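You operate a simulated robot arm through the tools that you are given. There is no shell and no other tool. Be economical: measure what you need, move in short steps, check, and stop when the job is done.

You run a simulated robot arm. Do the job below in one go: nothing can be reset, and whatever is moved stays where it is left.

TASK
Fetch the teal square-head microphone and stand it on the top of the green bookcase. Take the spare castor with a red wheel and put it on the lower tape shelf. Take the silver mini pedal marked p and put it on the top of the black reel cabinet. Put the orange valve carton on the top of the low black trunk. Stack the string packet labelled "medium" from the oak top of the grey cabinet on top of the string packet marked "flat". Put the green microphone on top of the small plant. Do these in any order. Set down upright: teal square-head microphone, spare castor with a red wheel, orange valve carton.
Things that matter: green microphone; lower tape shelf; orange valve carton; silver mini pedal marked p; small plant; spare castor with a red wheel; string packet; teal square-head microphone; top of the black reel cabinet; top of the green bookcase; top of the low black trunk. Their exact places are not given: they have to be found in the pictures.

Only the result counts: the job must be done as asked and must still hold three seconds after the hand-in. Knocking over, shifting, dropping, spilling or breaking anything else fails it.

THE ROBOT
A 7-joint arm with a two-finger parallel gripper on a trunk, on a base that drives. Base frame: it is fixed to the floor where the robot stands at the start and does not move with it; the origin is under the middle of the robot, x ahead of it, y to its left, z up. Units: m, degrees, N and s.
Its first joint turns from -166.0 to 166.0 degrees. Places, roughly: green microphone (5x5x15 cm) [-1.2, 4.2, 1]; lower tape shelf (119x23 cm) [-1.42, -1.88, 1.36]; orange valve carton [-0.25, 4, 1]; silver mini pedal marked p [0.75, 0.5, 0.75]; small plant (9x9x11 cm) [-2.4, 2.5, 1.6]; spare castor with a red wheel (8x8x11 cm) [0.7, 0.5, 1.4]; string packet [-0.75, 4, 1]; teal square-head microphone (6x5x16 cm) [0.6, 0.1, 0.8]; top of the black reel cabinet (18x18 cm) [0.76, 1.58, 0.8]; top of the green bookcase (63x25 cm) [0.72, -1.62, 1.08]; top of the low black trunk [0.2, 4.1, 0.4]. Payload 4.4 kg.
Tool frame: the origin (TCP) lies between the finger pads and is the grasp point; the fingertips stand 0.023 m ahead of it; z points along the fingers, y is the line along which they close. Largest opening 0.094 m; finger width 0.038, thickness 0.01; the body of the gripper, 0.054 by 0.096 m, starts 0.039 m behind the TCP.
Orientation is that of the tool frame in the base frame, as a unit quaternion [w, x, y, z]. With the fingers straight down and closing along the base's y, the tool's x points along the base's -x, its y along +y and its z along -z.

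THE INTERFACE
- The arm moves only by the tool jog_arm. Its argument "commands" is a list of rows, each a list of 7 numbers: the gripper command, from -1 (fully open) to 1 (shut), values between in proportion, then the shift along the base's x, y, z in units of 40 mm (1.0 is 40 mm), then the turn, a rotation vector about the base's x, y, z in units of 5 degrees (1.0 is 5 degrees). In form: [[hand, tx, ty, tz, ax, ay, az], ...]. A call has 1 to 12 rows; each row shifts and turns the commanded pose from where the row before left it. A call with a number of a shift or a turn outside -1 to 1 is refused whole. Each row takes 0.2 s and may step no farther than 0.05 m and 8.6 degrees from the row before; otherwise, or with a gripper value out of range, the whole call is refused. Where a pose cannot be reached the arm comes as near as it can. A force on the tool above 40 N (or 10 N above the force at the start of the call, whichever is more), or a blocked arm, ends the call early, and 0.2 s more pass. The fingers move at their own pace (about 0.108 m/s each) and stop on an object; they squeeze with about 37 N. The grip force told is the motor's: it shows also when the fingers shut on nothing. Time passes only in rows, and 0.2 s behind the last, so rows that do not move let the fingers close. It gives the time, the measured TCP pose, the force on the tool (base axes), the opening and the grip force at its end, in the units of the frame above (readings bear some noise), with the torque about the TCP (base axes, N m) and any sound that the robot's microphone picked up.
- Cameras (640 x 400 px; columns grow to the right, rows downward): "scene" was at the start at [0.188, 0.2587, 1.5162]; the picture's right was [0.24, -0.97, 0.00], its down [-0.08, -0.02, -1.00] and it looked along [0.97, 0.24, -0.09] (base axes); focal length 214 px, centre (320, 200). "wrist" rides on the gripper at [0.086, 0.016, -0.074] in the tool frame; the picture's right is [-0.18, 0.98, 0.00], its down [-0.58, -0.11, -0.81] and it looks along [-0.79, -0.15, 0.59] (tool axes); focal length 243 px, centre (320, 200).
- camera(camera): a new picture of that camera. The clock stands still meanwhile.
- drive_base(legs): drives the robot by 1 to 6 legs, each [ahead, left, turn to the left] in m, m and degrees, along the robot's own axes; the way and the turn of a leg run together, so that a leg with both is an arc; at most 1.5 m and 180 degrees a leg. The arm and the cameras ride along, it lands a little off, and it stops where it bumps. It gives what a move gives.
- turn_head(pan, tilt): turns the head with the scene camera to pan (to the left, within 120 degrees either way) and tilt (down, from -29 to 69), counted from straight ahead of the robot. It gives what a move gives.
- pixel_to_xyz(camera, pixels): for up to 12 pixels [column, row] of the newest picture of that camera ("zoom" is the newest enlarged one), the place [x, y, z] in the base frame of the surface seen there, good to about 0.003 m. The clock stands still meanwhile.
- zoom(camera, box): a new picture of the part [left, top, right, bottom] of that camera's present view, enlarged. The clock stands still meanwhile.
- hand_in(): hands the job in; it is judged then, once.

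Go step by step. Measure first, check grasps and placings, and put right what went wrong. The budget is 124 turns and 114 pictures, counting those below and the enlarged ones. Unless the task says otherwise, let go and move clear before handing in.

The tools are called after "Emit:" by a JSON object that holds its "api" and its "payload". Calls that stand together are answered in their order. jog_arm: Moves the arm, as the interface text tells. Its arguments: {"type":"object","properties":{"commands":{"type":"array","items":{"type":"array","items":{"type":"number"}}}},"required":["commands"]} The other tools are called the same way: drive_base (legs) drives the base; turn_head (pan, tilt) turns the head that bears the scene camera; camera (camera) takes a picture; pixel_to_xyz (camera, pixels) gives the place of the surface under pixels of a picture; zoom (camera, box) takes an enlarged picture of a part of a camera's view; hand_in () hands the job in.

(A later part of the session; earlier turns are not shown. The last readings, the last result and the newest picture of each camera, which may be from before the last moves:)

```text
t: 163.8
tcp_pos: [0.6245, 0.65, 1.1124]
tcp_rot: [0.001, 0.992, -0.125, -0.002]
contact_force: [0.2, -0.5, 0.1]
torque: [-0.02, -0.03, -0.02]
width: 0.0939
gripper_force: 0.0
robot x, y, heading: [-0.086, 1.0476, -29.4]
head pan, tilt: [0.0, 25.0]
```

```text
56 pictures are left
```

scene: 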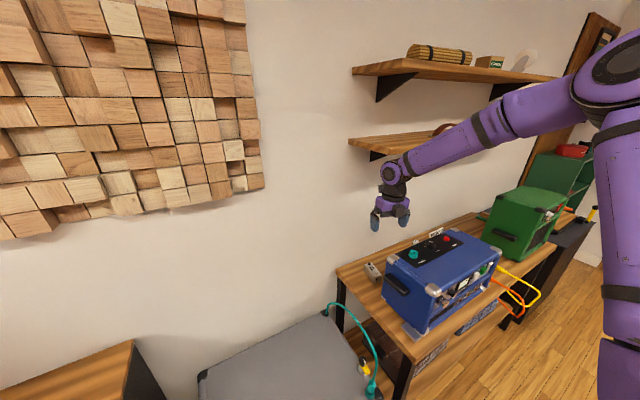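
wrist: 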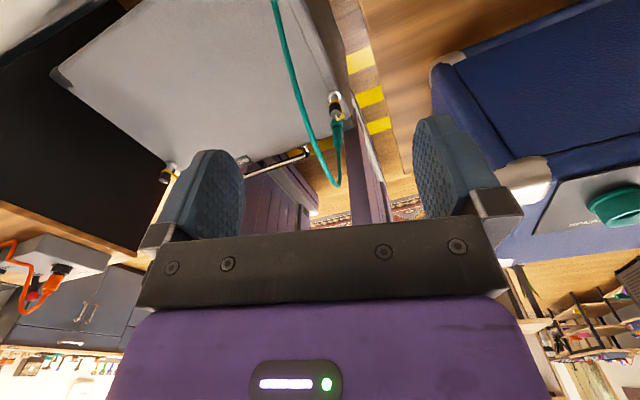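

The elbow lies to the arm's right, so turning the other way is better: raise and turn to about +30°, then reach right.

Emit:
{"api": "jog_arm", "payload": {"commands": [[-1, 0, 0, 1, 0, 0, 0], [-1, 0, 0, 1, 0, 0, 0], [-1, 0, 0, 1, 0, 0, 0]]}}

Emit:
{"api": "drive_base", "payload": {"legs": [[0, 0, 59]]}}

Emit:
{"api": "jog_arm", "payload": {"commands": [[-1, 0, -1, 0, 0, 0, -1], [-1, 0, -1, 0, 0, 0, -1], [-1, 0, -1, 0, 0, 0, -1], [-1, 0, -1, 0, 0, 0, -1], [-1, 0, -1, 0, 0, 0, -1], [-1, 0, -1, 0, 0, 0, -1], [-1, 0, -1, 0, 0, 0, -1], [-1, 0, -1, 0, 0, 0, -1], [-1, 0, -1, 0, 0, 0, -1], [-1, 0, -1, 0, 0, 0, -1], [-1, 0, -1, 0, 0, 0, -1], [-1, 0, -1, 0, 0, 0, -0.8]]}}

Emit:
{"api": "turn_head", "payload": {"pan": -60, "tilt": 25}}

Emit:
{"api": "camera", "payload": {"camera": "scene"}}

```text
t: 164.7
tcp_pos: [0.6213, 0.6497, 1.2275]
tcp_rot: [-0.002, 0.992, -0.127, -0.006]
contact_force: [-4.1, 0.3, -5.7]
torque: [-0.03, -0.13, -0.03]
width: 0.0939
gripper_force: 0.1
robot x, y, heading: [-0.0786, 1.0464, -29.6]
head pan, tilt: [0.0, 25.0]
stopped in row 3: the force on the tool passed its limit at 45 N (the readings are from after the stop); the commanded pose is now the measured one
```

```text
t: 166.2
tcp_pos: [0.6941, 0.766, 1.229]
tcp_rot: [-0.001, 1.0, -0.026, -0.005]
contact_force: [0.0, 0.1, 0.3]
torque: [0.02, 0.03, 0.01]
width: 0.0942
gripper_force: 0.1
robot x, y, heading: [-0.0731, 1.0146, -17.9]
head pan, tilt: [0.0, 25.0]
stopped in leg 1: the robot was blocked; the commanded pose is now the measured one
```

```text
t: 167.2
tcp_pos: [0.6963, 0.6816, 1.2313]
tcp_rot: [-0.011, 0.991, -0.136, -0.013]
contact_force: [1.2, -12.1, -19.4]
torque: [2.23, 1.93, -0.89]
width: 0.0941
gripper_force: 0.0
robot x, y, heading: [-0.0752, 1.0106, -18.0]
head pan, tilt: [0.0, 25.0]
stopped in row 4: the force on the tool passed its limit at 62 N (the readings are from after the stop); the commanded pose is now the measured one
```

```text
t: 168.4
tcp_pos: [0.6982, 0.6815, 1.2314]
tcp_rot: [-0.012, 0.991, -0.136, -0.013]
contact_force: [-14.8, -5.9, -27.1]
torque: [2.06, 0.98, -1.35]
width: 0.0938
gripper_force: 0.2
robot x, y, heading: [-0.0743, 1.0158, -18.0]
head pan, tilt: [-60.0, 25.0]
```

```text
55 pictures are left
```

scene: 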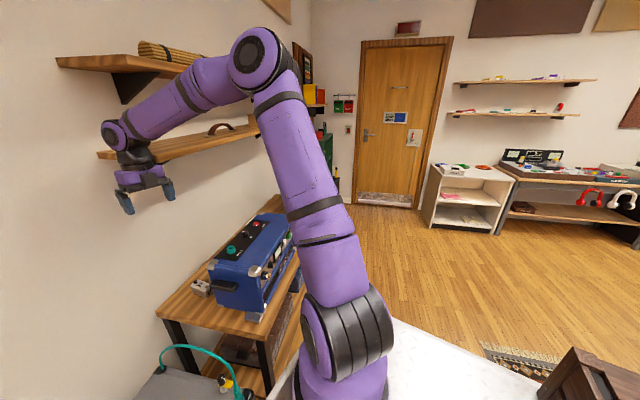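

I bumped into the shelf with the wrist/forearm (pushed from above). I back away gently: down and toward the room, one small step at a time.

Emit:
{"api": "jog_arm", "payload": {"commands": [[-1, -0.3, 0.2, -0.3, 0, 0, 0], [-1, -0.5, 0.5, -0.3, 0, 0, 0], [-1, -0.5, 0.5, -0.3, 0, 0, 0]]}}

Emit:
{"api": "camera", "payload": {"camera": "scene"}}

Emit:
{"api": "zoom", "payload": {"camera": "scene", "box": [40, 20, 300, 220]}}

```text
t: 168.7
tcp_pos: [0.7, 0.6825, 1.2302]
tcp_rot: [-0.013, 0.991, -0.134, -0.012]
contact_force: [-0.4, 0.4, -0.3]
torque: [-0.01, 0.0, -0.02]
width: 0.0941
gripper_force: 0.1
robot x, y, heading: [-0.0736, 1.0119, -18.1]
head pan, tilt: [-60.0, 25.0]
stopped in row 1: the force on the tool passed its limit at 67 N (the readings are from after the stop); the commanded pose is now the measured one
```

```text
54 pictures are left
```

scene: 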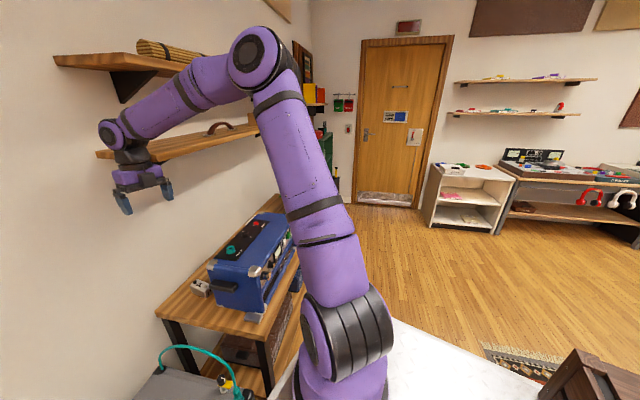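

```text
2.00 times, centred on (170, 120) of scene
```

zoom: 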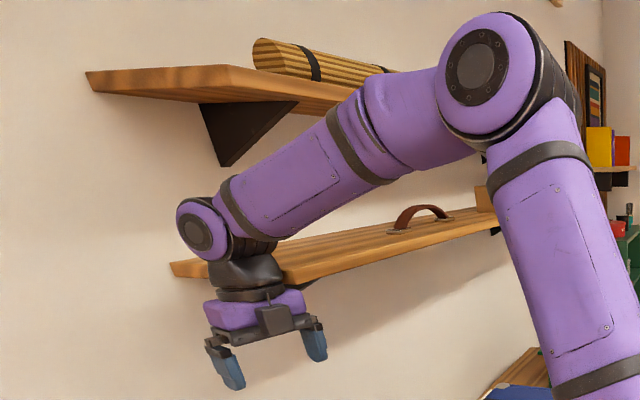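

Forces are now zero. The hand is beside the shelf's end face, so I move only +y (away from it), gently.

Emit:
{"api": "jog_arm", "payload": {"commands": [[-1, 0, 0.15, 0, 0, 0, 0], [-1, 0, 0.25, 0, 0, 0, 0], [-1, 0, 0.4, 0, 0, 0, 0], [-1, 0, 0.6, 0, 0, 0, 0]]}}

Emit:
{"api": "camera", "payload": {"camera": "wrist"}}

```text
t: 169.7
tcp_pos: [0.7009, 0.7319, 1.2281]
tcp_rot: [-0.012, 0.99, -0.137, -0.014]
contact_force: [0.7, -0.3, 0.4]
torque: [0.04, 0.01, 0.0]
width: 0.0942
gripper_force: 0.1
robot x, y, heading: [-0.0754, 1.0123, -17.8]
head pan, tilt: [-60.0, 25.0]
```

```text
52 pictures are left
```

wrist: 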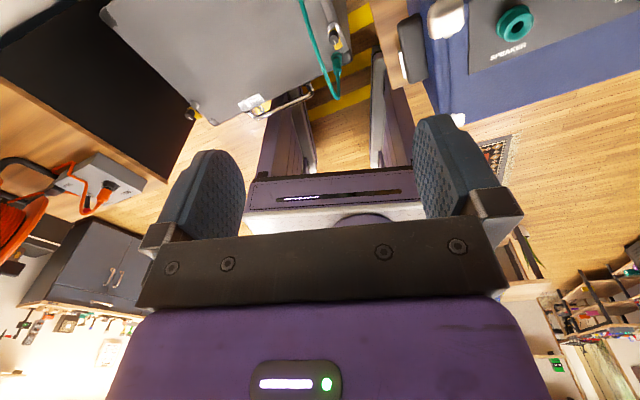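

Free now. Move further left and down a bit before turning the base, and check the shelf contents.

Emit:
{"api": "jog_arm", "payload": {"commands": [[-1, 0, 1, 0, 0, 0, 0], [-1, 0, 1, -0.3, 0, 0, 0], [-1, 0, 1, -0.3, 0, 0, 0], [-1, -0.5, 0.8, -0.3, 0, 0, 0], [-1, -0.5, 0.8, -0.3, 0, 0, 0], [-1, -0.5, 0.8, -0.3, 0, 0, 0], [-1, -0.5, 0.8, -0.3, 0, 0, 0]]}}

Emit:
{"api": "camera", "payload": {"camera": "scene"}}

```text
t: 171.3
tcp_pos: [0.6189, 0.9825, 1.1561]
tcp_rot: [-0.014, 0.991, -0.136, -0.013]
contact_force: [-0.4, -0.6, 0.4]
torque: [0.01, 0.0, 0.04]
width: 0.0937
gripper_force: 0.1
robot x, y, heading: [-0.0766, 1.0112, -17.9]
head pan, tilt: [-60.0, 25.0]
```

```text
51 pictures are left
```

scene: 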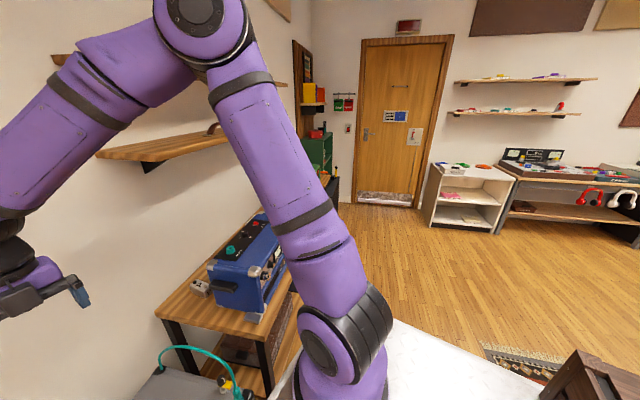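

Everything seems undisturbed. I lower to z≈1.05 and shift right a bit, then turn the base to +30°.

Emit:
{"api": "jog_arm", "payload": {"commands": [[-1, 0, -0.9, -0.6, 0, 0, 0], [-1, 0, -0.9, -0.6, 0, 0, 0], [-1, 0, -0.9, -0.6, 0, 0, 0], [-1, 0, -0.9, -0.6, 0, 0, 0]]}}

Emit:
{"api": "drive_base", "payload": {"legs": [[0, 0.03, 48]]}}

Emit:
{"api": "turn_head", "payload": {"pan": -55, "tilt": 30}}

Emit:
{"api": "camera", "payload": {"camera": "scene"}}

```text
t: 172.3
tcp_pos: [0.6198, 0.8363, 1.0589]
tcp_rot: [-0.014, 0.991, -0.136, -0.013]
contact_force: [0.8, 0.6, -0.1]
torque: [-0.07, 0.01, -0.01]
width: 0.0941
gripper_force: 0.1
robot x, y, heading: [-0.0769, 1.0126, -17.9]
head pan, tilt: [-60.0, 25.0]
```

```text
t: 173.0
tcp_pos: [0.6192, 0.8357, 1.0605]
tcp_rot: [-0.013, 0.991, -0.135, -0.013]
contact_force: [-0.2, -0.1, 0.3]
torque: [0.03, 0.0, -0.02]
width: 0.0939
gripper_force: 0.1
robot x, y, heading: [-0.0759, 1.0122, -17.7]
head pan, tilt: [-60.0, 25.0]
stopped in leg 1: the robot was blocked; the commanded pose is now the measured one
```

```text
t: 173.7
tcp_pos: [0.6195, 0.8372, 1.0592]
tcp_rot: [-0.013, 0.991, -0.134, -0.013]
contact_force: [-0.7, -0.4, -0.3]
torque: [0.04, 0.02, 0.01]
width: 0.0941
gripper_force: 0.2
robot x, y, heading: [-0.077, 1.012, -17.7]
head pan, tilt: [-55.0, 30.0]
```

```text
50 pictures are left
```

scene: 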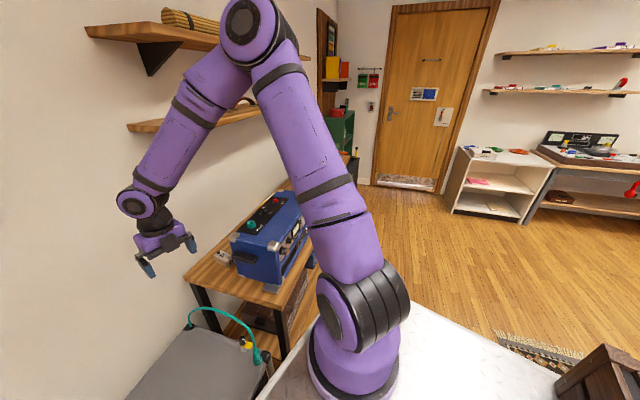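

The base is blocked; look down at the front-left corner of the base.

Emit:
{"api": "turn_head", "payload": {"pan": 25, "tilt": 60}}

Emit:
{"api": "camera", "payload": {"camera": "scene"}}

Emit:
{"api": "pixel_to_xyz", "payload": {"camera": "scene", "pixels": [[100, 100], [200, 100], [300, 100], [200, 200], [300, 200], [400, 100], [400, 200], [500, 200], [300, 300]]}}

```text
t: 175.2
tcp_pos: [0.6198, 0.8366, 1.0586]
tcp_rot: [-0.013, 0.991, -0.135, -0.013]
contact_force: [-0.1, 0.4, -0.1]
torque: [0.01, 0.01, -0.02]
width: 0.0941
gripper_force: 0.0
robot x, y, heading: [-0.0757, 1.0135, -17.9]
head pan, tilt: [25.0, 60.0]
```

```text
49 pictures are left
```

scene: 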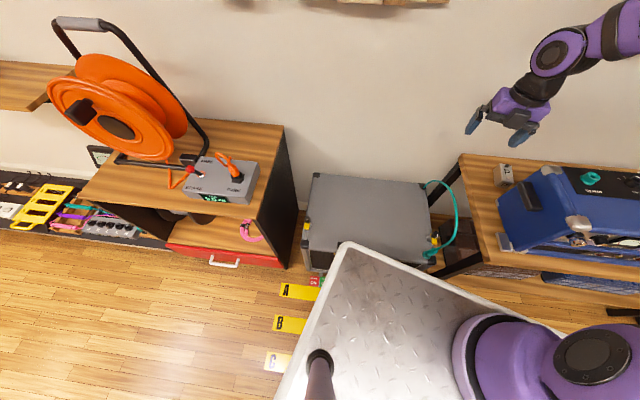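

```text
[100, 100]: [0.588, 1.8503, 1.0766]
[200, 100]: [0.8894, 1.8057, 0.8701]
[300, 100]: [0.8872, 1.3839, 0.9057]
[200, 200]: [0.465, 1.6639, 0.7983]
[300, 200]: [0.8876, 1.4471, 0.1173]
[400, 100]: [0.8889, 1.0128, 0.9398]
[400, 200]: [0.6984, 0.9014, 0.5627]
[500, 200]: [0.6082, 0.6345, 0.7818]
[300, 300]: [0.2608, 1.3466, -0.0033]
```

The base's front-left corner is against the grey case. Back straight off, then measure the case for any shift.

Emit:
{"api": "drive_base", "payload": {"legs": [[-0.12, 0, 0]]}}

Emit:
{"api": "camera", "payload": {"camera": "scene"}}

```text
t: 176.4
tcp_pos: [0.5054, 0.8759, 1.0597]
tcp_rot: [-0.014, 0.991, -0.134, -0.013]
contact_force: [-0.7, 0.2, 0.2]
torque: [0.01, -0.02, -0.04]
width: 0.0938
gripper_force: 0.0
robot x, y, heading: [-0.1902, 1.0458, -17.4]
head pan, tilt: [25.0, 60.0]
```

```text
48 pictures are left
```

scene: 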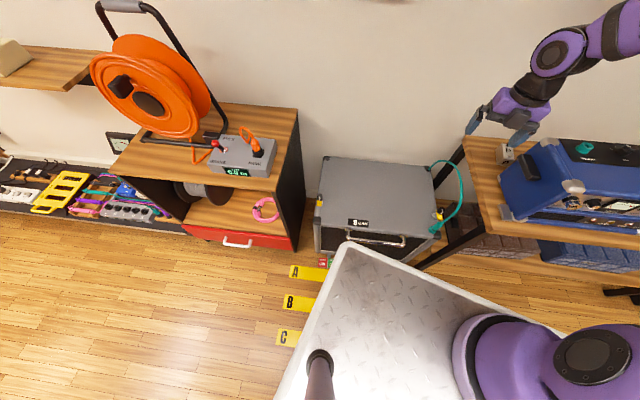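

Emit:
{"api": "pixel_to_xyz", "payload": {"camera": "scene", "pixels": [[325, 222], [400, 232], [360, 224], [327, 160], [428, 170], [340, 228], [345, 238], [400, 240], [345, 250], [450, 290]]}}

```text
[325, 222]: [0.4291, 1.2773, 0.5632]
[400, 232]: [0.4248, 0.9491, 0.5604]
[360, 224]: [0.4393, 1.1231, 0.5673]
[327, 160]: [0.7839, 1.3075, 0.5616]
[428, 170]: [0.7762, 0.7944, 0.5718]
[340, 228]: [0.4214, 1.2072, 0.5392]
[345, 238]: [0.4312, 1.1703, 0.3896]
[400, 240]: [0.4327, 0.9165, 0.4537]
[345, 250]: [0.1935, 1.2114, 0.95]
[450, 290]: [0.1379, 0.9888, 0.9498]
```

The case front is at x≈0.425 and looks in place. Turn to +30° here, then shift right 0.13 m.

Emit:
{"api": "drive_base", "payload": {"legs": [[0, 0, 47.5], [0.03, -0.128, 0]]}}

Emit:
{"api": "turn_head", "payload": {"pan": -55, "tilt": 35}}

Emit:
{"api": "camera", "payload": {"camera": "scene"}}

```text
t: 180.0
tcp_pos: [0.4857, 1.3586, 1.058]
tcp_rot: [-0.007, 0.961, 0.277, -0.018]
contact_force: [-0.2, -0.9, -0.3]
torque: [-0.03, 0.0, 0.03]
width: 0.0942
gripper_force: 0.1
robot x, y, heading: [-0.1124, 0.9587, 30.4]
head pan, tilt: [25.0, 60.0]
stopped in leg 2: the robot was blocked; the commanded pose is now the measured one
```

```text
t: 181.5
tcp_pos: [0.4842, 1.3568, 1.0585]
tcp_rot: [-0.007, 0.961, 0.277, -0.019]
contact_force: [-0.4, -1.2, 0.3]
torque: [0.01, 0.02, 0.01]
width: 0.0941
gripper_force: 0.0
robot x, y, heading: [-0.1116, 0.9593, 30.0]
head pan, tilt: [-55.0, 35.0]
```

```text
47 pictures are left
```

scene: 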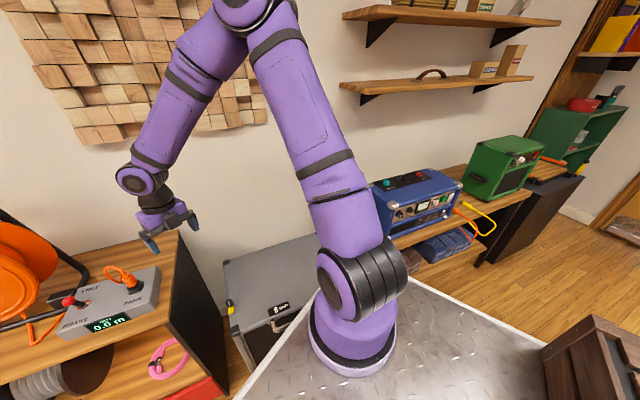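

Base nearly in place (tiny bump; ease back 2 cm). Now sweep the hand toward the pedal at z≈1.0 with yaw and tilt correction, stopping at y≈0.73.

Emit:
{"api": "drive_base", "payload": {"legs": [[-0.02, 0, 0]]}}

Emit:
{"api": "jog_arm", "payload": {"commands": [[-1, 0.35, -0.79, 0, 0, -0.46, -1], [-1, 0.35, -0.79, 0, 0, 0, -1], [-1, 0.35, -0.79, 0, 0, 0, -1], [-1, 0.35, -0.79, 0, 0, 0, -1], [-1, 0.35, -0.79, 0, 0, 0, -1], [-1, 0.35, -0.79, 0, 0, 0, -1], [-1, 0.35, -0.79, 0, 0, 0, -1], [-1, 0.35, -0.79, 0, 0, 0, -1], [-1, 0.35, -0.79, 0, 0, 0, -1], [-1, 0.35, -0.79, 0, 0, 0, -0.35]]}}

Emit:
{"api": "camera", "payload": {"camera": "scene"}}

```text
t: 182.3
tcp_pos: [0.4668, 1.3473, 1.0599]
tcp_rot: [-0.007, 0.961, 0.278, -0.018]
contact_force: [-0.1, 0.6, -0.2]
torque: [0.02, -0.02, 0.0]
width: 0.0941
gripper_force: 0.1
robot x, y, heading: [-0.1275, 0.9506, 30.1]
head pan, tilt: [-55.0, 35.0]
```

```text
t: 184.5
tcp_pos: [0.6073, 1.0309, 1.0579]
tcp_rot: [-0.001, 0.992, -0.126, 0.001]
contact_force: [-0.5, -0.5, 0.1]
torque: [-0.06, -0.04, 0.0]
width: 0.0942
gripper_force: 0.1
robot x, y, heading: [-0.1263, 0.9487, 30.3]
head pan, tilt: [-55.0, 35.0]
```

```text
46 pictures are left
```

scene: 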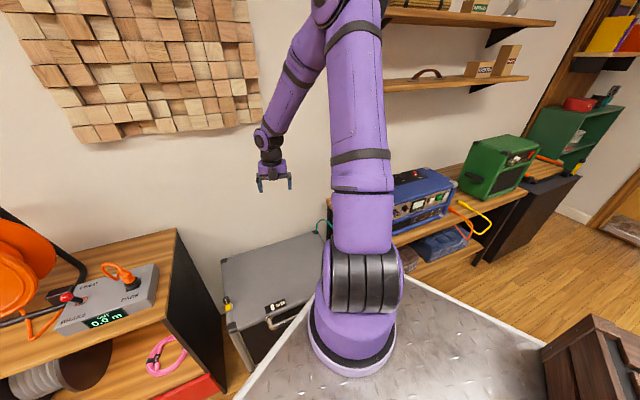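

Good posture; continue to (0.735,0.73,1.0).

Emit:
{"api": "jog_arm", "payload": {"commands": [[-1, 0.355, -0.833, -0.16, 0, 0, 0], [-1, 0.355, -0.833, -0.16, 0, 0, 0], [-1, 0.355, -0.833, -0.16, 0, 0, 0], [-1, 0.355, -0.833, -0.16, 0, 0, 0], [-1, 0.355, -0.833, -0.16, 0, 0, 0], [-1, 0.355, -0.833, -0.16, 0, 0, 0], [-1, 0.355, -0.833, -0.16, 0, 0, 0], [-1, 0.355, -0.833, -0.16, 0, 0, 0], [-1, 0.355, -0.833, -0.16, 0, 0, 0]]}}

Emit:
{"api": "camera", "payload": {"camera": "scene"}}

```text
t: 186.5
tcp_pos: [0.737, 0.731, 1.0013]
tcp_rot: [-0.001, 0.992, -0.127, 0.002]
contact_force: [-0.5, 1.5, 1.5]
torque: [-0.02, -0.02, -0.01]
width: 0.0936
gripper_force: 0.0
robot x, y, heading: [-0.1285, 0.95, 30.2]
head pan, tilt: [-55.0, 35.0]
```

```text
45 pictures are left
```

scene: 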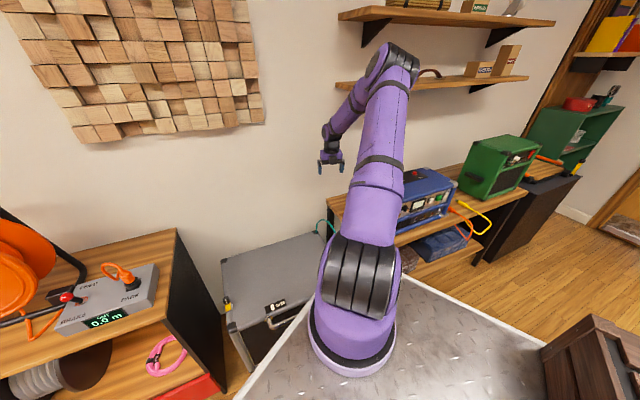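

Emit:
{"api": "pixel_to_xyz", "payload": {"camera": "scene", "pixels": [[330, 140], [345, 115], [360, 95], [375, 75], [395, 60], [412, 70], [385, 90], [375, 130], [405, 180], [420, 185]]}}

```text
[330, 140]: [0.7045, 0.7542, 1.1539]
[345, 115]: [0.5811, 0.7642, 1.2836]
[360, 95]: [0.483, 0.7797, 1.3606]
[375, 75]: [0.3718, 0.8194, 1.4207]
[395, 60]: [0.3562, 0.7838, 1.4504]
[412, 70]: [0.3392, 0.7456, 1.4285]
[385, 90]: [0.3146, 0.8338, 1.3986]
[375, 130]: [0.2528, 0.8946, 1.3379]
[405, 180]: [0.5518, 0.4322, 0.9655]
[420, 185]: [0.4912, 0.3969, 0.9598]
```

Clearance looks workable if I descend first at y 0.73 (avoids the shelf), then move right behind the amp. Go to z 0.90, then y 0.579.

Emit:
{"api": "jog_arm", "payload": {"commands": [[-1, 0, 0, -0.85, 0, 0, 0], [-1, 0, 0, -0.85, 0, 0, 0], [-1, 0, 0, -0.85, 0, 0, 0], [-1, 0, -0.95, 0, 0, 0, 0], [-1, 0, -0.95, 0, 0, 0, 0], [-1, 0, -0.95, 0, 0, 0, 0], [-1, 0, -0.95, 0, 0, 0, 0]]}}

Emit:
{"api": "camera", "payload": {"camera": "scene"}}

Emit:
{"api": "camera", "payload": {"camera": "wrist"}}

```text
t: 188.1
tcp_pos: [0.7364, 0.5811, 0.8999]
tcp_rot: [-0.002, 0.992, -0.126, 0.002]
contact_force: [0.1, 0.9, 0.4]
torque: [-0.05, 0.04, 0.0]
width: 0.094
gripper_force: 0.2
robot x, y, heading: [-0.1289, 0.9502, 30.1]
head pan, tilt: [-55.0, 35.0]
```

```text
44 pictures are left
```

scene: 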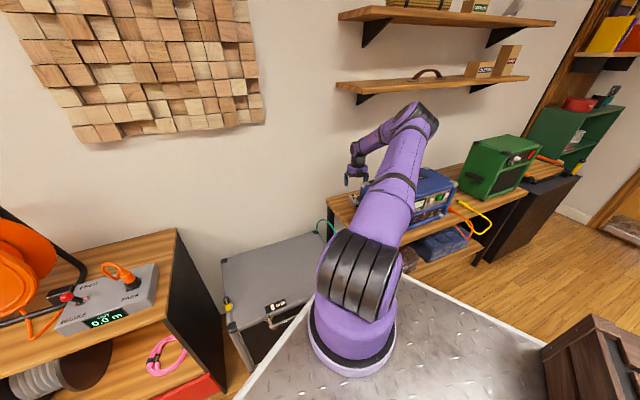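

```text
43 pictures are left
```

wrist: 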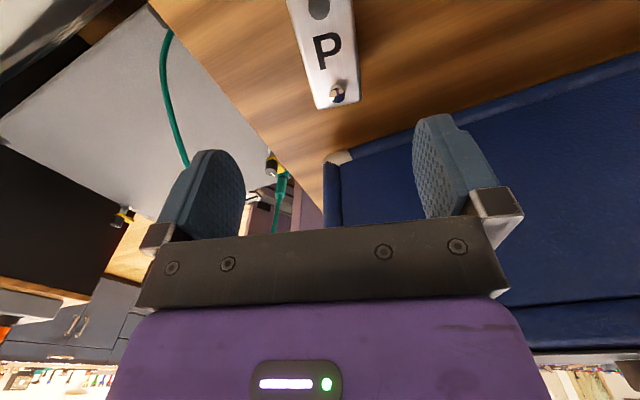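

Emit:
{"api": "pixel_to_xyz", "payload": {"camera": "wrist", "pixels": [[317, 105], [358, 100], [305, 50], [348, 45], [328, 50], [338, 106]]}}

Emit:
{"api": "zoom", "payload": {"camera": "scene", "box": [310, 90, 470, 250]}}

Emit:
{"api": "pixel_to_xyz", "payload": {"camera": "scene", "pixels": [[358, 148], [370, 142], [385, 132], [400, 120], [412, 110], [395, 142]]}}

```text
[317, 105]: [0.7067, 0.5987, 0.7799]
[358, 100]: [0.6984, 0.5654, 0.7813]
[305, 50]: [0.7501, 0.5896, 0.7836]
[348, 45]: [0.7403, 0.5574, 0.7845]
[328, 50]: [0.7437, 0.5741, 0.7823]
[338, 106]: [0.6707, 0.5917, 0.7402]
```

```text
2.50 times, centred on (390, 170) of scene
```

zoom: 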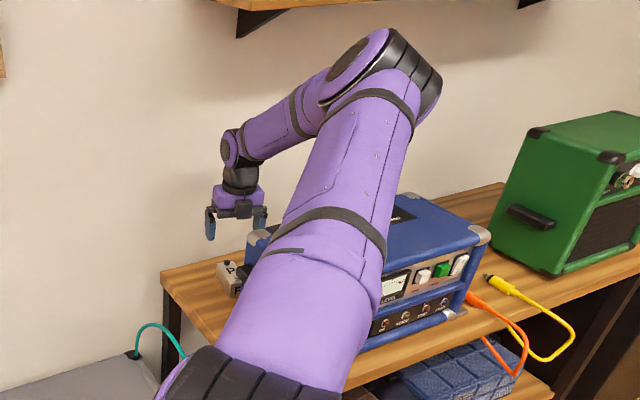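

```text
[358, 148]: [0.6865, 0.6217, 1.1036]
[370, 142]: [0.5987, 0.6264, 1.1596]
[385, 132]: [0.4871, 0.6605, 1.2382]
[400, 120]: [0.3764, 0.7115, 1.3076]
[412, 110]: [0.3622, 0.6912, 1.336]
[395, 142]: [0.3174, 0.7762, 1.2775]
```

Pedal centreline near y 0.575 at x 0.736, width 0.034. Grip high (TCP 0.783) to keep the forearm clear of the amp; descend in steps.

Emit:
{"api": "jog_arm", "payload": {"commands": [[-1, 0, -0.15, -0.5, 0, 0, 0], [-1, 0, 0, -0.5, 0, 0, 0], [-1, 0, 0, -0.5, 0, 0, 0], [-1, 0, 0, -0.5, 0, 0, 0]]}}

Emit:
{"api": "zoom", "payload": {"camera": "scene", "box": [310, 110, 430, 220]}}

Emit:
{"api": "camera", "payload": {"camera": "wrist"}}

```text
t: 189.1
tcp_pos: [0.7359, 0.5727, 0.8199]
tcp_rot: [0.0, 0.992, -0.125, 0.001]
contact_force: [-0.3, 0.0, 0.3]
torque: [0.03, -0.01, -0.02]
width: 0.094
gripper_force: 0.1
robot x, y, heading: [-0.1275, 0.9497, 30.2]
head pan, tilt: [-55.0, 35.0]
```

```text
3.64 times, centred on (370, 165) of scene
```

zoom: 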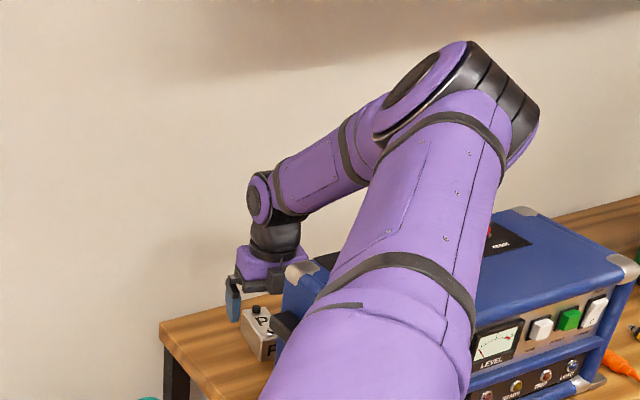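

```text
40 pictures are left
```

wrist: 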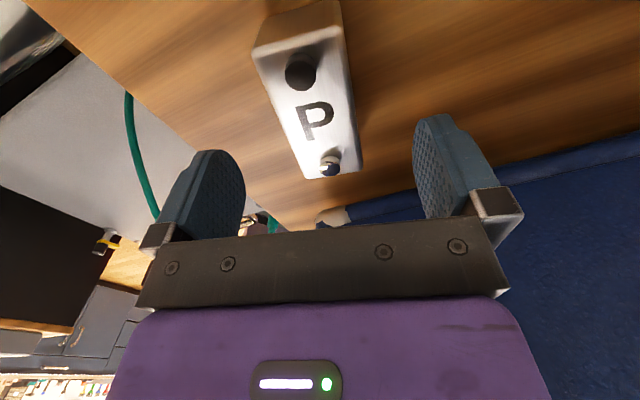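

Alignment good, forearm clear. Descend the rest and close.

Emit:
{"api": "jog_arm", "payload": {"commands": [[-1, 0, 0, -0.5, 0, 0, 0], [-1, 0, 0, -0.43, 0, 0, 0], [1, 0, 0, 0, 0, 0, 0], [1, 0, 0, 0, 0, 0, 0], [1, 0, 0, 0, 0, 0, 0], [1, 0, 0, 0, 0, 0, 0], [1, 0, 0, 0.5, 0, 0, 0]]}}

Emit:
{"api": "camera", "payload": {"camera": "wrist"}}

```text
t: 190.7
tcp_pos: [0.7357, 0.5729, 0.8023]
tcp_rot: [-0.002, 0.992, -0.126, 0.001]
contact_force: [-0.1, 0.1, -2.1]
torque: [0.01, 0.01, -0.01]
width: 0.0417
gripper_force: 37.0
robot x, y, heading: [-0.1267, 0.9476, 30.2]
head pan, tilt: [-55.0, 35.0]
```

```text
39 pictures are left
```

wrist: 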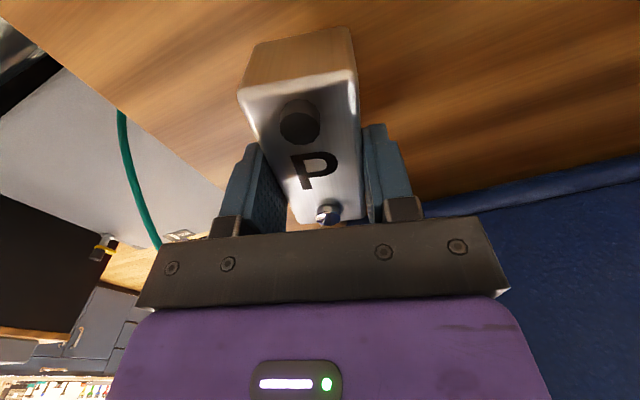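

Pedal held (opening 0.042). Retrace: up, left from behind the amp, then back over the case.

Emit:
{"api": "jog_arm", "payload": {"commands": [[1, 0, 0, 0.9, 0, 0, 0], [1, 0, 0, 0.9, 0, 0, 0], [1, 0, 0, 0.7, 0, 0, 0], [1, 0, 0.95, 0, 0, 0, 0], [1, 0, 0.95, 0, 0, 0, 0], [1, 0, 0.95, 0, 0, 0, 0], [1, 0, 0.95, 0, 0, 0, 0], [1, -0.36, 0.83, 0.25, 0, 0, 0], [1, -0.36, 0.83, 0.25, 0, 0, 0], [1, -0.36, 0.83, 0.25, 0, 0, 0], [1, -0.36, 0.83, 0.25, 0, 0, 0], [1, -0.36, 0.83, 0.25, 0, 0, 0]]}}

Emit:
{"api": "jog_arm", "payload": {"commands": [[1, -0.36, 0.83, 0.25, 0, 0, 0], [1, -0.36, 0.83, 0.25, 0, 0, 0], [1, -0.36, 0.83, 0.25, 0, 0, 0], [1, -0.36, 0.83, 0.25, 0, 0, 0], [1, -0.36, 0.83, 0.25, 0, 0, 0], [1, -0.36, 0.83, 0, 0, 0, 0], [1, -0.36, 0.83, 0, 0, 0, 0], [1, -0.36, 0.83, 0, 0, 0, 0], [1, -0.36, 0.83, 0, 0, 0, 0], [1, -0.36, 0.83, 0, 0, 0, 0], [1, -0.36, 0.83, 0, 0, 0, 0]]}}

Emit:
{"api": "drive_base", "payload": {"legs": [[-0.1, 0, 0], [0, 0, -30], [0, 0.4, 0], [0.08, 0, 0]]}}

Emit:
{"api": "turn_head", "payload": {"pan": 20, "tilt": 40}}

Emit:
{"api": "camera", "payload": {"camera": "scene"}}

```text
t: 193.3
tcp_pos: [0.6631, 0.8905, 0.9522]
tcp_rot: [-0.001, 0.992, -0.127, 0.001]
contact_force: [0.7, -0.5, -2.1]
torque: [0.03, 0.03, 0.0]
width: 0.0414
gripper_force: 37.3
robot x, y, heading: [-0.13, 0.9497, 30.3]
head pan, tilt: [-55.0, 35.0]
```

```text
t: 195.7
tcp_pos: [0.5067, 1.2563, 1.0013]
tcp_rot: [-0.002, 0.992, -0.128, 0.002]
contact_force: [0.6, -0.9, -1.5]
torque: [0.04, 0.02, 0.04]
width: 0.0415
gripper_force: 37.4
robot x, y, heading: [-0.1298, 0.9471, 30.0]
head pan, tilt: [-55.0, 35.0]
```

```text
t: 201.1
tcp_pos: [0.5667, 1.2495, 1.0013]
tcp_rot: [-0.001, 0.925, -0.379, 0.002]
contact_force: [0.8, 0.4, -3.1]
torque: [-0.01, 0.03, 0.0]
width: 0.0416
gripper_force: 37.0
robot x, y, heading: [-0.1371, 1.2964, 0.2]
head pan, tilt: [-55.0, 35.0]
```

```text
t: 202.5
tcp_pos: [0.5674, 1.2509, 1.0023]
tcp_rot: [-0.001, 0.925, -0.379, 0.002]
contact_force: [-0.3, 0.7, -2.0]
torque: [0.06, 0.01, 0.0]
width: 0.0417
gripper_force: 36.5
robot x, y, heading: [-0.1374, 1.3041, 0.1]
head pan, tilt: [20.0, 40.0]
```

```text
38 pictures are left
```

scene: 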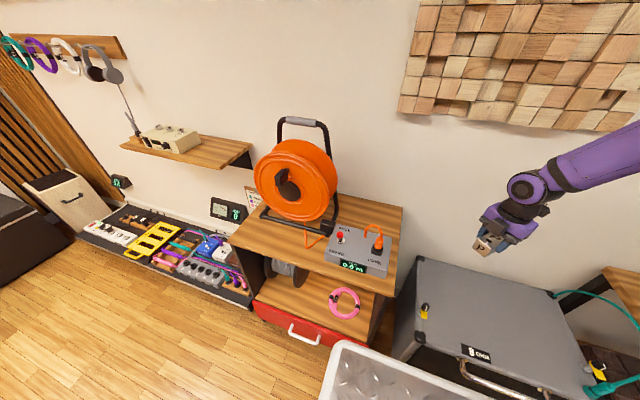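

Pedal still held. Move over the free right-rear of the cabinet top (0.755,1.555) with yaw +45°, then lower to z≈0.85.

Emit:
{"api": "jog_arm", "payload": {"commands": [[1, 0.52, 0.845, 0, 0, 0, 1], [1, 0.52, 0.845, 0, 0, 0, 1], [1, 0.52, 0.845, 0, 0, 0, 1], [1, 0.52, 0.845, 0, 0, 0, 1], [1, 0.52, 0.845, 0, 0, 0, 1], [1, 0.52, 0.845, 0, 0, 0, 1], [1, 0.52, 0.845, 0, 0, 0, 1], [1, 0.52, 0.845, 0, 0, 0, 1], [1, 0.52, 0.845, 0, 0, 0, 1]]}}

Emit:
{"api": "camera", "payload": {"camera": "scene"}}

```text
t: 204.5
tcp_pos: [0.755, 1.5531, 1.0012]
tcp_rot: [-0.001, 1.0, 0.003, 0.0]
contact_force: [0.4, -0.3, -0.7]
torque: [0.04, 0.02, 0.01]
width: 0.0419
gripper_force: 37.5
robot x, y, heading: [-0.1328, 1.2978, 0.0]
head pan, tilt: [20.0, 40.0]
```

```text
37 pictures are left
```

scene: 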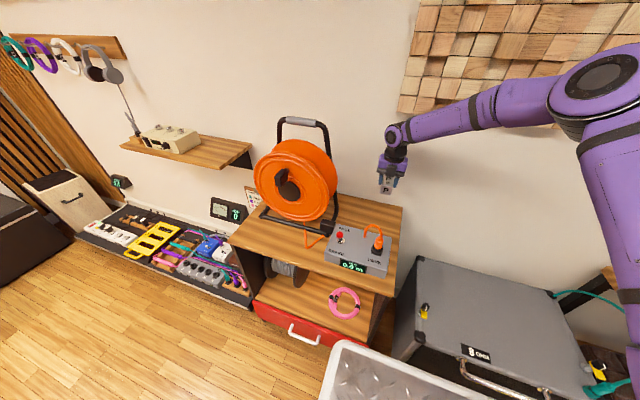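

Clear spot. Lower to 0.85, then small steps to contact.

Emit:
{"api": "jog_arm", "payload": {"commands": [[1, 0, 0, -0.95, 0, 0, 0], [1, 0, 0, -0.95, 0, 0, 0], [1, 0, 0, -0.95, 0, 0, 0], [1, 0, 0, -0.9, 0, 0, 0], [1, 0, 0, -0.1, 0, 0, 0], [1, 0, 0, -0.05, 0, 0, 0]]}}

```text
t: 205.9
tcp_pos: [0.7548, 1.5542, 0.8457]
tcp_rot: [-0.001, 1.0, 0.003, 0.002]
contact_force: [0.1, 0.0, -2.6]
torque: [-0.01, 0.0, 0.0]
width: 0.0416
gripper_force: 37.1
robot x, y, heading: [-0.1381, 1.3013, 0.2]
head pan, tilt: [20.0, 40.0]
```

Emit:
{"api": "jog_arm", "payload": {"commands": [[1, 0, 0, -0.05, 0, 0, 0], [1, 0, 0, -0.05, 0, 0, 0], [-1, 0, 0, 0, 0, 0, 0], [-1, 0, 0, 0, 0, 0, 0], [-1, 0, 0, 0, 0, 0, 0], [-1, 0, 0, 0.5, 0, 0, 0], [-1, 0, 0, 1, 0, 0, 0], [-1, 0, 0, 1, 0, 0, 0], [-1, 0, 0, 1, 0, 0, 0], [-1, 0, 0, 1, 0, 0, 0]]}}

Emit:
{"api": "zoom", "payload": {"camera": "scene", "box": [230, 110, 430, 300]}}

```text
t: 208.1
tcp_pos: [0.7549, 1.5556, 1.0228]
tcp_rot: [-0.002, 1.0, 0.004, 0.0]
contact_force: [-0.4, -0.3, -1.0]
torque: [0.01, 0.0, -0.01]
width: 0.094
gripper_force: 0.1
robot x, y, heading: [-0.132, 1.2991, 0.1]
head pan, tilt: [20.0, 40.0]
```

```text
2.11 times, centred on (330, 205) of scene
```

zoom: 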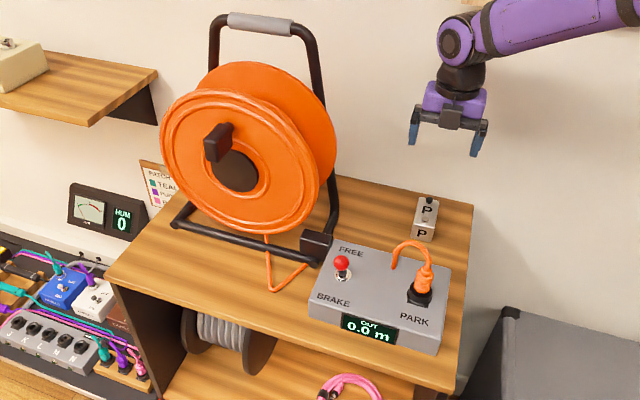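

The pedal sits on the cabinet top. Now drive to the far counter at the left end of the room.

Emit:
{"api": "jog_arm", "payload": {"commands": [[-1, -1, -0.3, 0.6, 0, 0, 0], [-1, -1, -0.3, 0.6, 0, 0, 0], [-1, -1, -0.5, 0.6, 0, 0, 0], [-1, -1, -0.5, 0.6, 0, 0, 0]]}}

Emit:
{"api": "drive_base", "payload": {"legs": [[-0.5, 0, 0], [0, 0, 90], [1.5, 0, 0], [0.25, 0, 0]]}}

Emit:
{"api": "turn_head", "payload": {"pan": 0, "tilt": 30}}

Emit:
{"api": "camera", "payload": {"camera": "scene"}}

```text
refused: row 3 steps farther than a row can; nothing moved
```

```text
t: 223.3
tcp_pos: [-0.855, 3.9375, 1.0221]
tcp_rot: [-0.002, 0.709, 0.705, 0.0]
contact_force: [-0.6, 0.0, -0.6]
torque: [-0.03, 0.0, -0.02]
width: 0.0938
gripper_force: 0.1
robot x, y, heading: [-0.6129, 3.0422, 89.4]
head pan, tilt: [20.0, 40.0]
```

```text
t: 224.1
tcp_pos: [-0.8554, 3.9366, 1.0222]
tcp_rot: [-0.002, 0.709, 0.705, 0.0]
contact_force: [0.4, -0.1, -0.3]
torque: [-0.02, 0.02, 0.0]
width: 0.0939
gripper_force: 0.0
robot x, y, heading: [-0.6134, 3.0413, 89.4]
head pan, tilt: [0.0, 30.0]
```

```text
35 pictures are left
```

scene: 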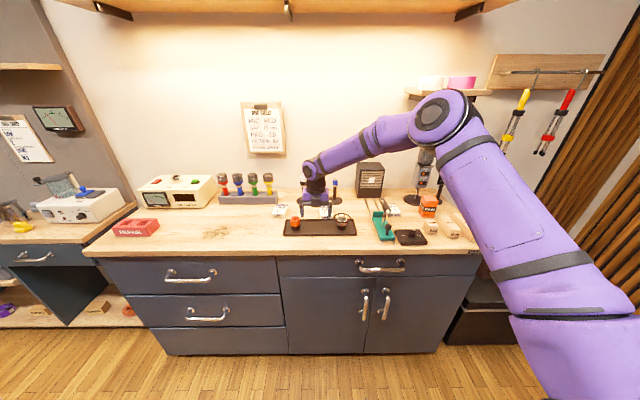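

The arm jog was refused, so the hand came along extended, but it is clear over the counter at z 1.02. Raise and retract it now, then inspect.

Emit:
{"api": "jog_arm", "payload": {"commands": [[-1, 0, 0, 1, 0, 0, 0], [-1, 0, 0, 1, 0, 0, 0], [-1, 0, 0, 1, 0, 0, 0], [-1, 0, 0, 1, 0, 0, 0], [-1, 0, 0, 1, 0, 0, 0], [-1, 0, -1, 0.5, 0, 0, 0], [-1, 0, -1, 0.5, 0, 0, 0], [-1, 0, -1, 0.5, 0, 0, 0], [-1, 0, -1, 0.5, 0, 0, 0], [-1, 0, -1, 0.5, 0, 0, 0], [-1, 0, -1, 0.5, 0, 0, 0]]}}

Emit:
{"api": "zoom", "payload": {"camera": "scene", "box": [90, 140, 330, 270]}}

Emit:
{"api": "zoom", "payload": {"camera": "scene", "box": [270, 140, 500, 270]}}

```text
t: 226.5
tcp_pos: [-0.854, 3.6971, 1.3412]
tcp_rot: [-0.002, 0.709, 0.705, -0.001]
contact_force: [-0.1, 1.4, -1.2]
torque: [-0.04, 0.01, 0.02]
width: 0.0939
gripper_force: 0.0
robot x, y, heading: [-0.6126, 3.0464, 89.3]
head pan, tilt: [0.0, 30.0]
```

```text
2.67 times, centred on (210, 205) of scene
```

zoom: 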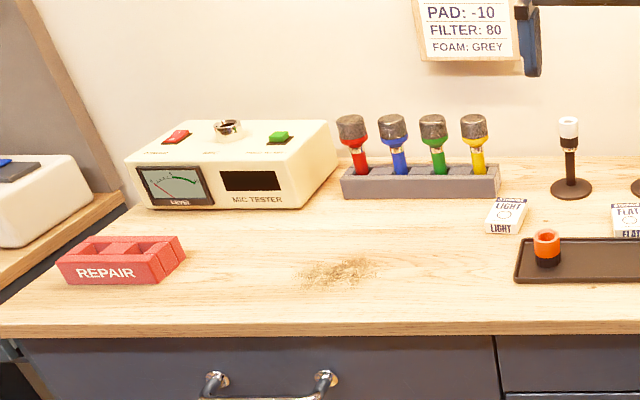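

```text
2.78 times, centred on (385, 205) of scene
```

zoom: 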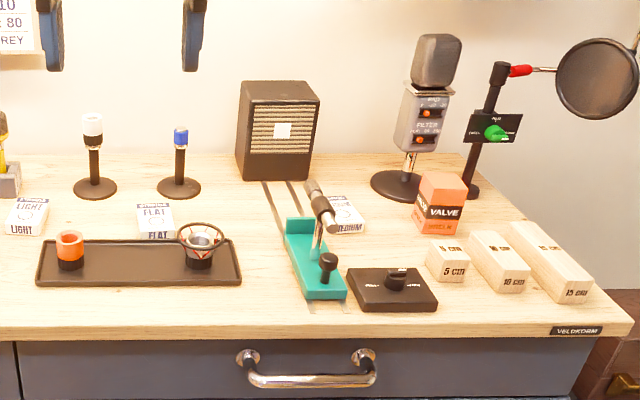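

All four mics stand in the rack; packets LIGHT, FLAT and MEDIUM and the orange VALVE carton are visible. I measure these from the latest zoom.

Emit:
{"api": "pixel_to_xyz", "payload": {"camera": "zoom", "pixels": [[155, 213], [137, 208], [172, 206], [152, 232], [345, 212], [330, 200], [357, 198], [355, 231], [340, 231], [441, 190], [420, 180], [465, 182]]}}

Emit:
{"api": "pixel_to_xyz", "payload": {"camera": "zoom", "pixels": [[440, 230], [420, 200], [465, 205], [318, 195], [330, 225], [313, 185], [297, 235], [410, 60], [410, 180], [100, 210], [500, 190], [440, 175]]}}

Emit:
{"api": "pixel_to_xyz", "payload": {"camera": "scene", "pixels": [[254, 178], [253, 186], [254, 195], [239, 180], [269, 180], [254, 200], [225, 198], [255, 207], [268, 188], [283, 210]]}}

```text
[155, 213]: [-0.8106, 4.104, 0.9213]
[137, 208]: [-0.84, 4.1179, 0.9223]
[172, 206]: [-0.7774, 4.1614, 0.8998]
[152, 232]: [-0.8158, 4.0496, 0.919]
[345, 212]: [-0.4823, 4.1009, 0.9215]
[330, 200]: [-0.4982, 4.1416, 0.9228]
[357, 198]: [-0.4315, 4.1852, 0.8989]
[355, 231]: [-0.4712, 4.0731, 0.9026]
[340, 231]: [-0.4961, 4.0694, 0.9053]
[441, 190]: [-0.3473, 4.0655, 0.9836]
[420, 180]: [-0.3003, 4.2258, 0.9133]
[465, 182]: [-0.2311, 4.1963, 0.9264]
```

```text
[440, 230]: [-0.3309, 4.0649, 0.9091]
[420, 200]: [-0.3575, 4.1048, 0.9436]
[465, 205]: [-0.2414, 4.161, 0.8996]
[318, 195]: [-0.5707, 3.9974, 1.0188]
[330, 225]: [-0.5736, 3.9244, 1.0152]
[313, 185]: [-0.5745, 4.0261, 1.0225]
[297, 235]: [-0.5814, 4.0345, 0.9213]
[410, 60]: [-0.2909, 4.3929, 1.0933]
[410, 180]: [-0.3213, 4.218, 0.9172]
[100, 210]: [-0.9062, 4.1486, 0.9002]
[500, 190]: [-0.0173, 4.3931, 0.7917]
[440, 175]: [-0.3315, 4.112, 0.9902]
```

```text
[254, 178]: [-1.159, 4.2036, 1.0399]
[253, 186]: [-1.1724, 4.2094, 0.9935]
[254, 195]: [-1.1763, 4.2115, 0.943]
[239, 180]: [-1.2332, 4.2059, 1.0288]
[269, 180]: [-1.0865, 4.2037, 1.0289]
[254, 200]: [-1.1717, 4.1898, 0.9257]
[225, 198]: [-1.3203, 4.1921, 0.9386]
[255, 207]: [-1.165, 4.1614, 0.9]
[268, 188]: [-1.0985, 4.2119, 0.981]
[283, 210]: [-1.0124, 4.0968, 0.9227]
```

Emit:
{"api": "pixel_to_xyz", "payload": {"camera": "scene", "pixels": [[280, 254], [400, 250], [383, 268], [350, 300], [170, 280], [480, 310], [490, 290]]}}

Emit:
{"api": "pixel_to_xyz", "payload": {"camera": "zoom", "pixels": [[314, 178], [318, 100], [245, 160], [258, 85], [336, 222], [300, 270], [328, 205], [360, 215], [365, 225], [440, 210], [425, 225], [460, 225]]}}

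```text
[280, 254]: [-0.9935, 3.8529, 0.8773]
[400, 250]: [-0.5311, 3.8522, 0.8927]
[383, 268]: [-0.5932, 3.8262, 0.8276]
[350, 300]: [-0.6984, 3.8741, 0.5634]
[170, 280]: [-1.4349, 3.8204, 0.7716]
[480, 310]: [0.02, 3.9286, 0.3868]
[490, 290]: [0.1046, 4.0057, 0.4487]
```

```text
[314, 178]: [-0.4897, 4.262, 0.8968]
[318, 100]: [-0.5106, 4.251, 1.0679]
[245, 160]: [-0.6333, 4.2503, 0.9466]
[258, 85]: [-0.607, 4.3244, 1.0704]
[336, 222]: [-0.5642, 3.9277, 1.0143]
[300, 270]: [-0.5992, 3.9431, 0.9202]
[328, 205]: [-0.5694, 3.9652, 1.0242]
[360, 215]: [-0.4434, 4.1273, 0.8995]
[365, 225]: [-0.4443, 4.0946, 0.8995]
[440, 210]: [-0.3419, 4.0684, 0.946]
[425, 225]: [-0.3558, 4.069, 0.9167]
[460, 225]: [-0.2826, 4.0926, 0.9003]
```

Counter top is z 0.90, MEDIUM ≈(−0.48,4.11), FLAT ≈(−0.81,4.10), carton ≈(−0.325,4.1). I drive 0.19 m closer and bring the hand above MEDIUM.

Emit:
{"api": "drive_base", "payload": {"legs": [[0.19, 0, 0]]}}

Emit:
{"api": "jog_arm", "payload": {"commands": [[-1, 0.93, 0.5, 0, 0, 0, 0], [-1, 0.93, 0.5, 0, 0, 0, 0], [-1, 0.93, 0.5, 0, 0, 0, 0], [-1, 0.93, 0.5, 0, 0, 0, 0], [-1, 0.93, 0.5, 0, 0, 0, 0], [-1, 0.93, 0.5, 0, 0, 0, 0], [-1, 0.93, 0.5, 0, 0, 0, 0], [-1, 0.93, 0.5, 0, 0, 0, 0], [-1, 0.93, 0.5, 0, 0, 0, 0], [-1, 0.93, 0.5, 0, 0, 0, 0]]}}

Emit:
{"api": "jog_arm", "payload": {"commands": [[-1, 0, 0, -1, 0, 0, 0], [-1, 0, 0, -1, 0, 0, 0], [-1, 0, 0, -1, 0, 0, 0], [-1, 0, 0, -1, 0, 0, 0], [-1, 0, 0, -1, 0, 0, 0], [-1, 0, 0, -1, 0, 0, 0]]}}

Emit:
{"api": "camera", "payload": {"camera": "wrist"}}

```text
t: 228.1
tcp_pos: [-0.8525, 3.8864, 1.3417]
tcp_rot: [-0.002, 0.709, 0.705, 0.0]
contact_force: [0.5, 0.1, -0.2]
torque: [0.0, -0.03, -0.04]
width: 0.094
gripper_force: 0.1
robot x, y, heading: [-0.6083, 3.2359, 89.3]
head pan, tilt: [0.0, 30.0]
```

```text
t: 230.3
tcp_pos: [-0.4806, 4.0864, 1.3429]
tcp_rot: [-0.003, 0.709, 0.705, 0.001]
contact_force: [-1.4, -0.5, 0.3]
torque: [0.04, -0.07, 0.01]
width: 0.094
gripper_force: 0.1
robot x, y, heading: [-0.6101, 3.2351, 89.5]
head pan, tilt: [0.0, 30.0]
```

```text
t: 231.7
tcp_pos: [-0.4799, 4.0873, 1.1007]
tcp_rot: [-0.003, 0.709, 0.705, 0.0]
contact_force: [0.2, 0.0, 0.3]
torque: [0.04, -0.01, -0.02]
width: 0.094
gripper_force: 0.1
robot x, y, heading: [-0.613, 3.2358, 89.2]
head pan, tilt: [0.0, 30.0]
```

```text
32 pictures are left
```

wrist: 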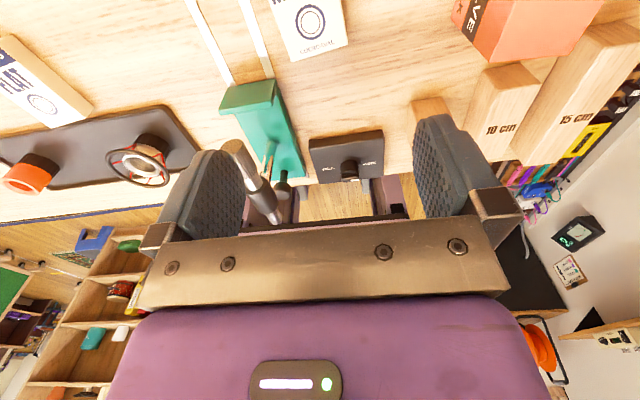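

Emit:
{"api": "pixel_to_xyz", "payload": {"camera": "wrist", "pixels": [[292, 58], [346, 42], [275, 5], [338, 3], [308, 25], [262, 90], [239, 150], [455, 20], [500, 60], [585, 30], [520, 20], [480, 8]]}}

```text
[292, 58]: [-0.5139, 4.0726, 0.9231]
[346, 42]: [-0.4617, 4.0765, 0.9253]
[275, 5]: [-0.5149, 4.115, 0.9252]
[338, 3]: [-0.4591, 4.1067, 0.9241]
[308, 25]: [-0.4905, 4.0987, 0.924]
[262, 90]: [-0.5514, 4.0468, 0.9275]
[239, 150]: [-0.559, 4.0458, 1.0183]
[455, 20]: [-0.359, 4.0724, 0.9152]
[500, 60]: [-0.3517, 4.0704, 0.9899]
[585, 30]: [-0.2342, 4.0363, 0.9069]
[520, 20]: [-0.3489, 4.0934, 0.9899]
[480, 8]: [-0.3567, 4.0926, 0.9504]
```

MEDIUM spans x −0.515…−0.460, top 0.924. Shift to (−0.488,4.118), descend to z 0.928, close and lift.

Emit:
{"api": "jog_arm", "payload": {"commands": [[-1, -0.2, 0.77, 0, 0, 0, 0], [-1, 0, 0, -1, 0, 0, 0], [-1, 0, 0, -1, 0, 0, 0], [-1, 0, 0, -1, 0, 0, 0], [-1, 0, 0, -1, 0, 0, 0], [-1, 0, 0, -0.3, 0, 0, 0], [1, 0, 0, 0, 0, 0, 0], [1, 0, 0, 0, 0, 0, 0], [1, 0, 0, 0, 0, 0, 0], [1, 0, 0, 1, 0, 0, 0], [1, 0, 0, 1, 0, 0, 0]]}}

Emit:
{"api": "camera", "payload": {"camera": "wrist"}}

```text
t: 234.1
tcp_pos: [-0.4893, 4.1169, 1.0081]
tcp_rot: [-0.002, 0.709, 0.705, -0.001]
contact_force: [0.3, 0.2, -1.0]
torque: [0.0, 0.03, -0.01]
width: 0.0574
gripper_force: 36.6
robot x, y, heading: [-0.6116, 3.2332, 89.1]
head pan, tilt: [0.0, 30.0]
```

```text
31 pictures are left
```

wrist: 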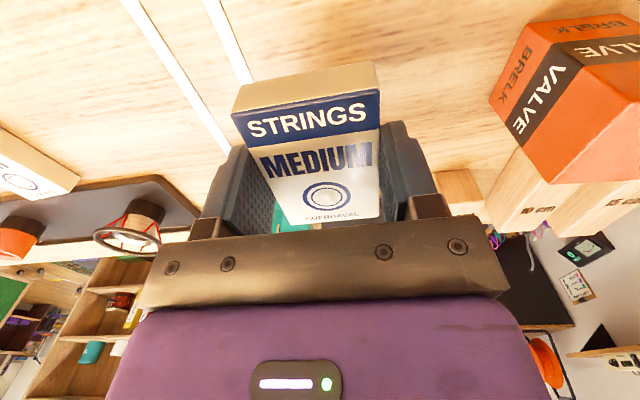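

MEDIUM is in hand. Lift to z≈1.10 and move left toward FLAT.

Emit:
{"api": "jog_arm", "payload": {"commands": [[1, 0, 0, 1, 0, 0, 0], [1, 0, 0, 1, 0, 0, 0], [1, 0, 0, 1, 0, 0, 0], [1, -1, 0, 0, 0, 0, 0], [1, -1, 0, 0, 0, 0, 0], [1, -1, 0, 0, 0, 0, 0], [1, -1, 0, 0, 0, 0, 0], [1, -1, 0, 0, 0, 0, 0], [1, -1, 0, 0, 0, 0, 0], [1, -1, 0, 0, 0, 0, 0], [1, -1, 0, 0, 0, 0, 0]]}}

Emit:
{"api": "camera", "payload": {"camera": "wrist"}}

Emit:
{"api": "zoom", "payload": {"camera": "scene", "box": [220, 120, 440, 270]}}

```text
t: 236.5
tcp_pos: [-0.8055, 4.118, 1.13]
tcp_rot: [-0.002, 0.711, 0.703, 0.0]
contact_force: [1.3, 0.3, -1.0]
torque: [0.04, 0.07, 0.0]
width: 0.0568
gripper_force: 37.4
robot x, y, heading: [-0.6091, 3.2354, 89.4]
head pan, tilt: [0.0, 30.0]
```

```text
30 pictures are left
```

wrist: 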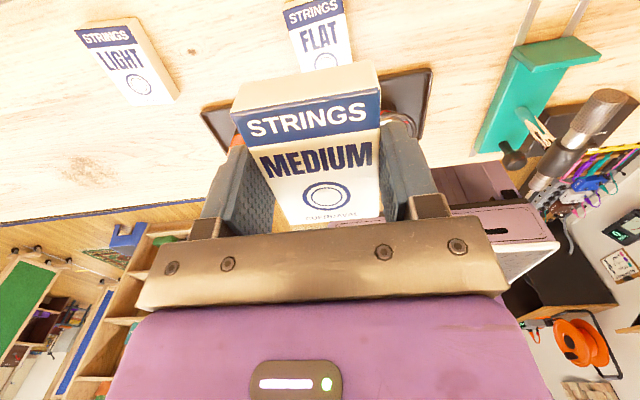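

```text
2.67 times, centred on (330, 195) of scene
```

zoom: 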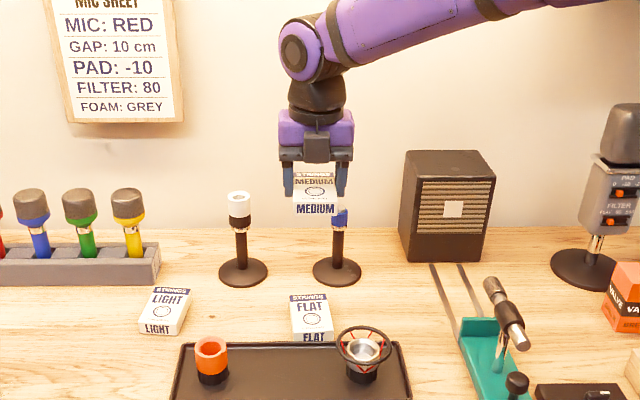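

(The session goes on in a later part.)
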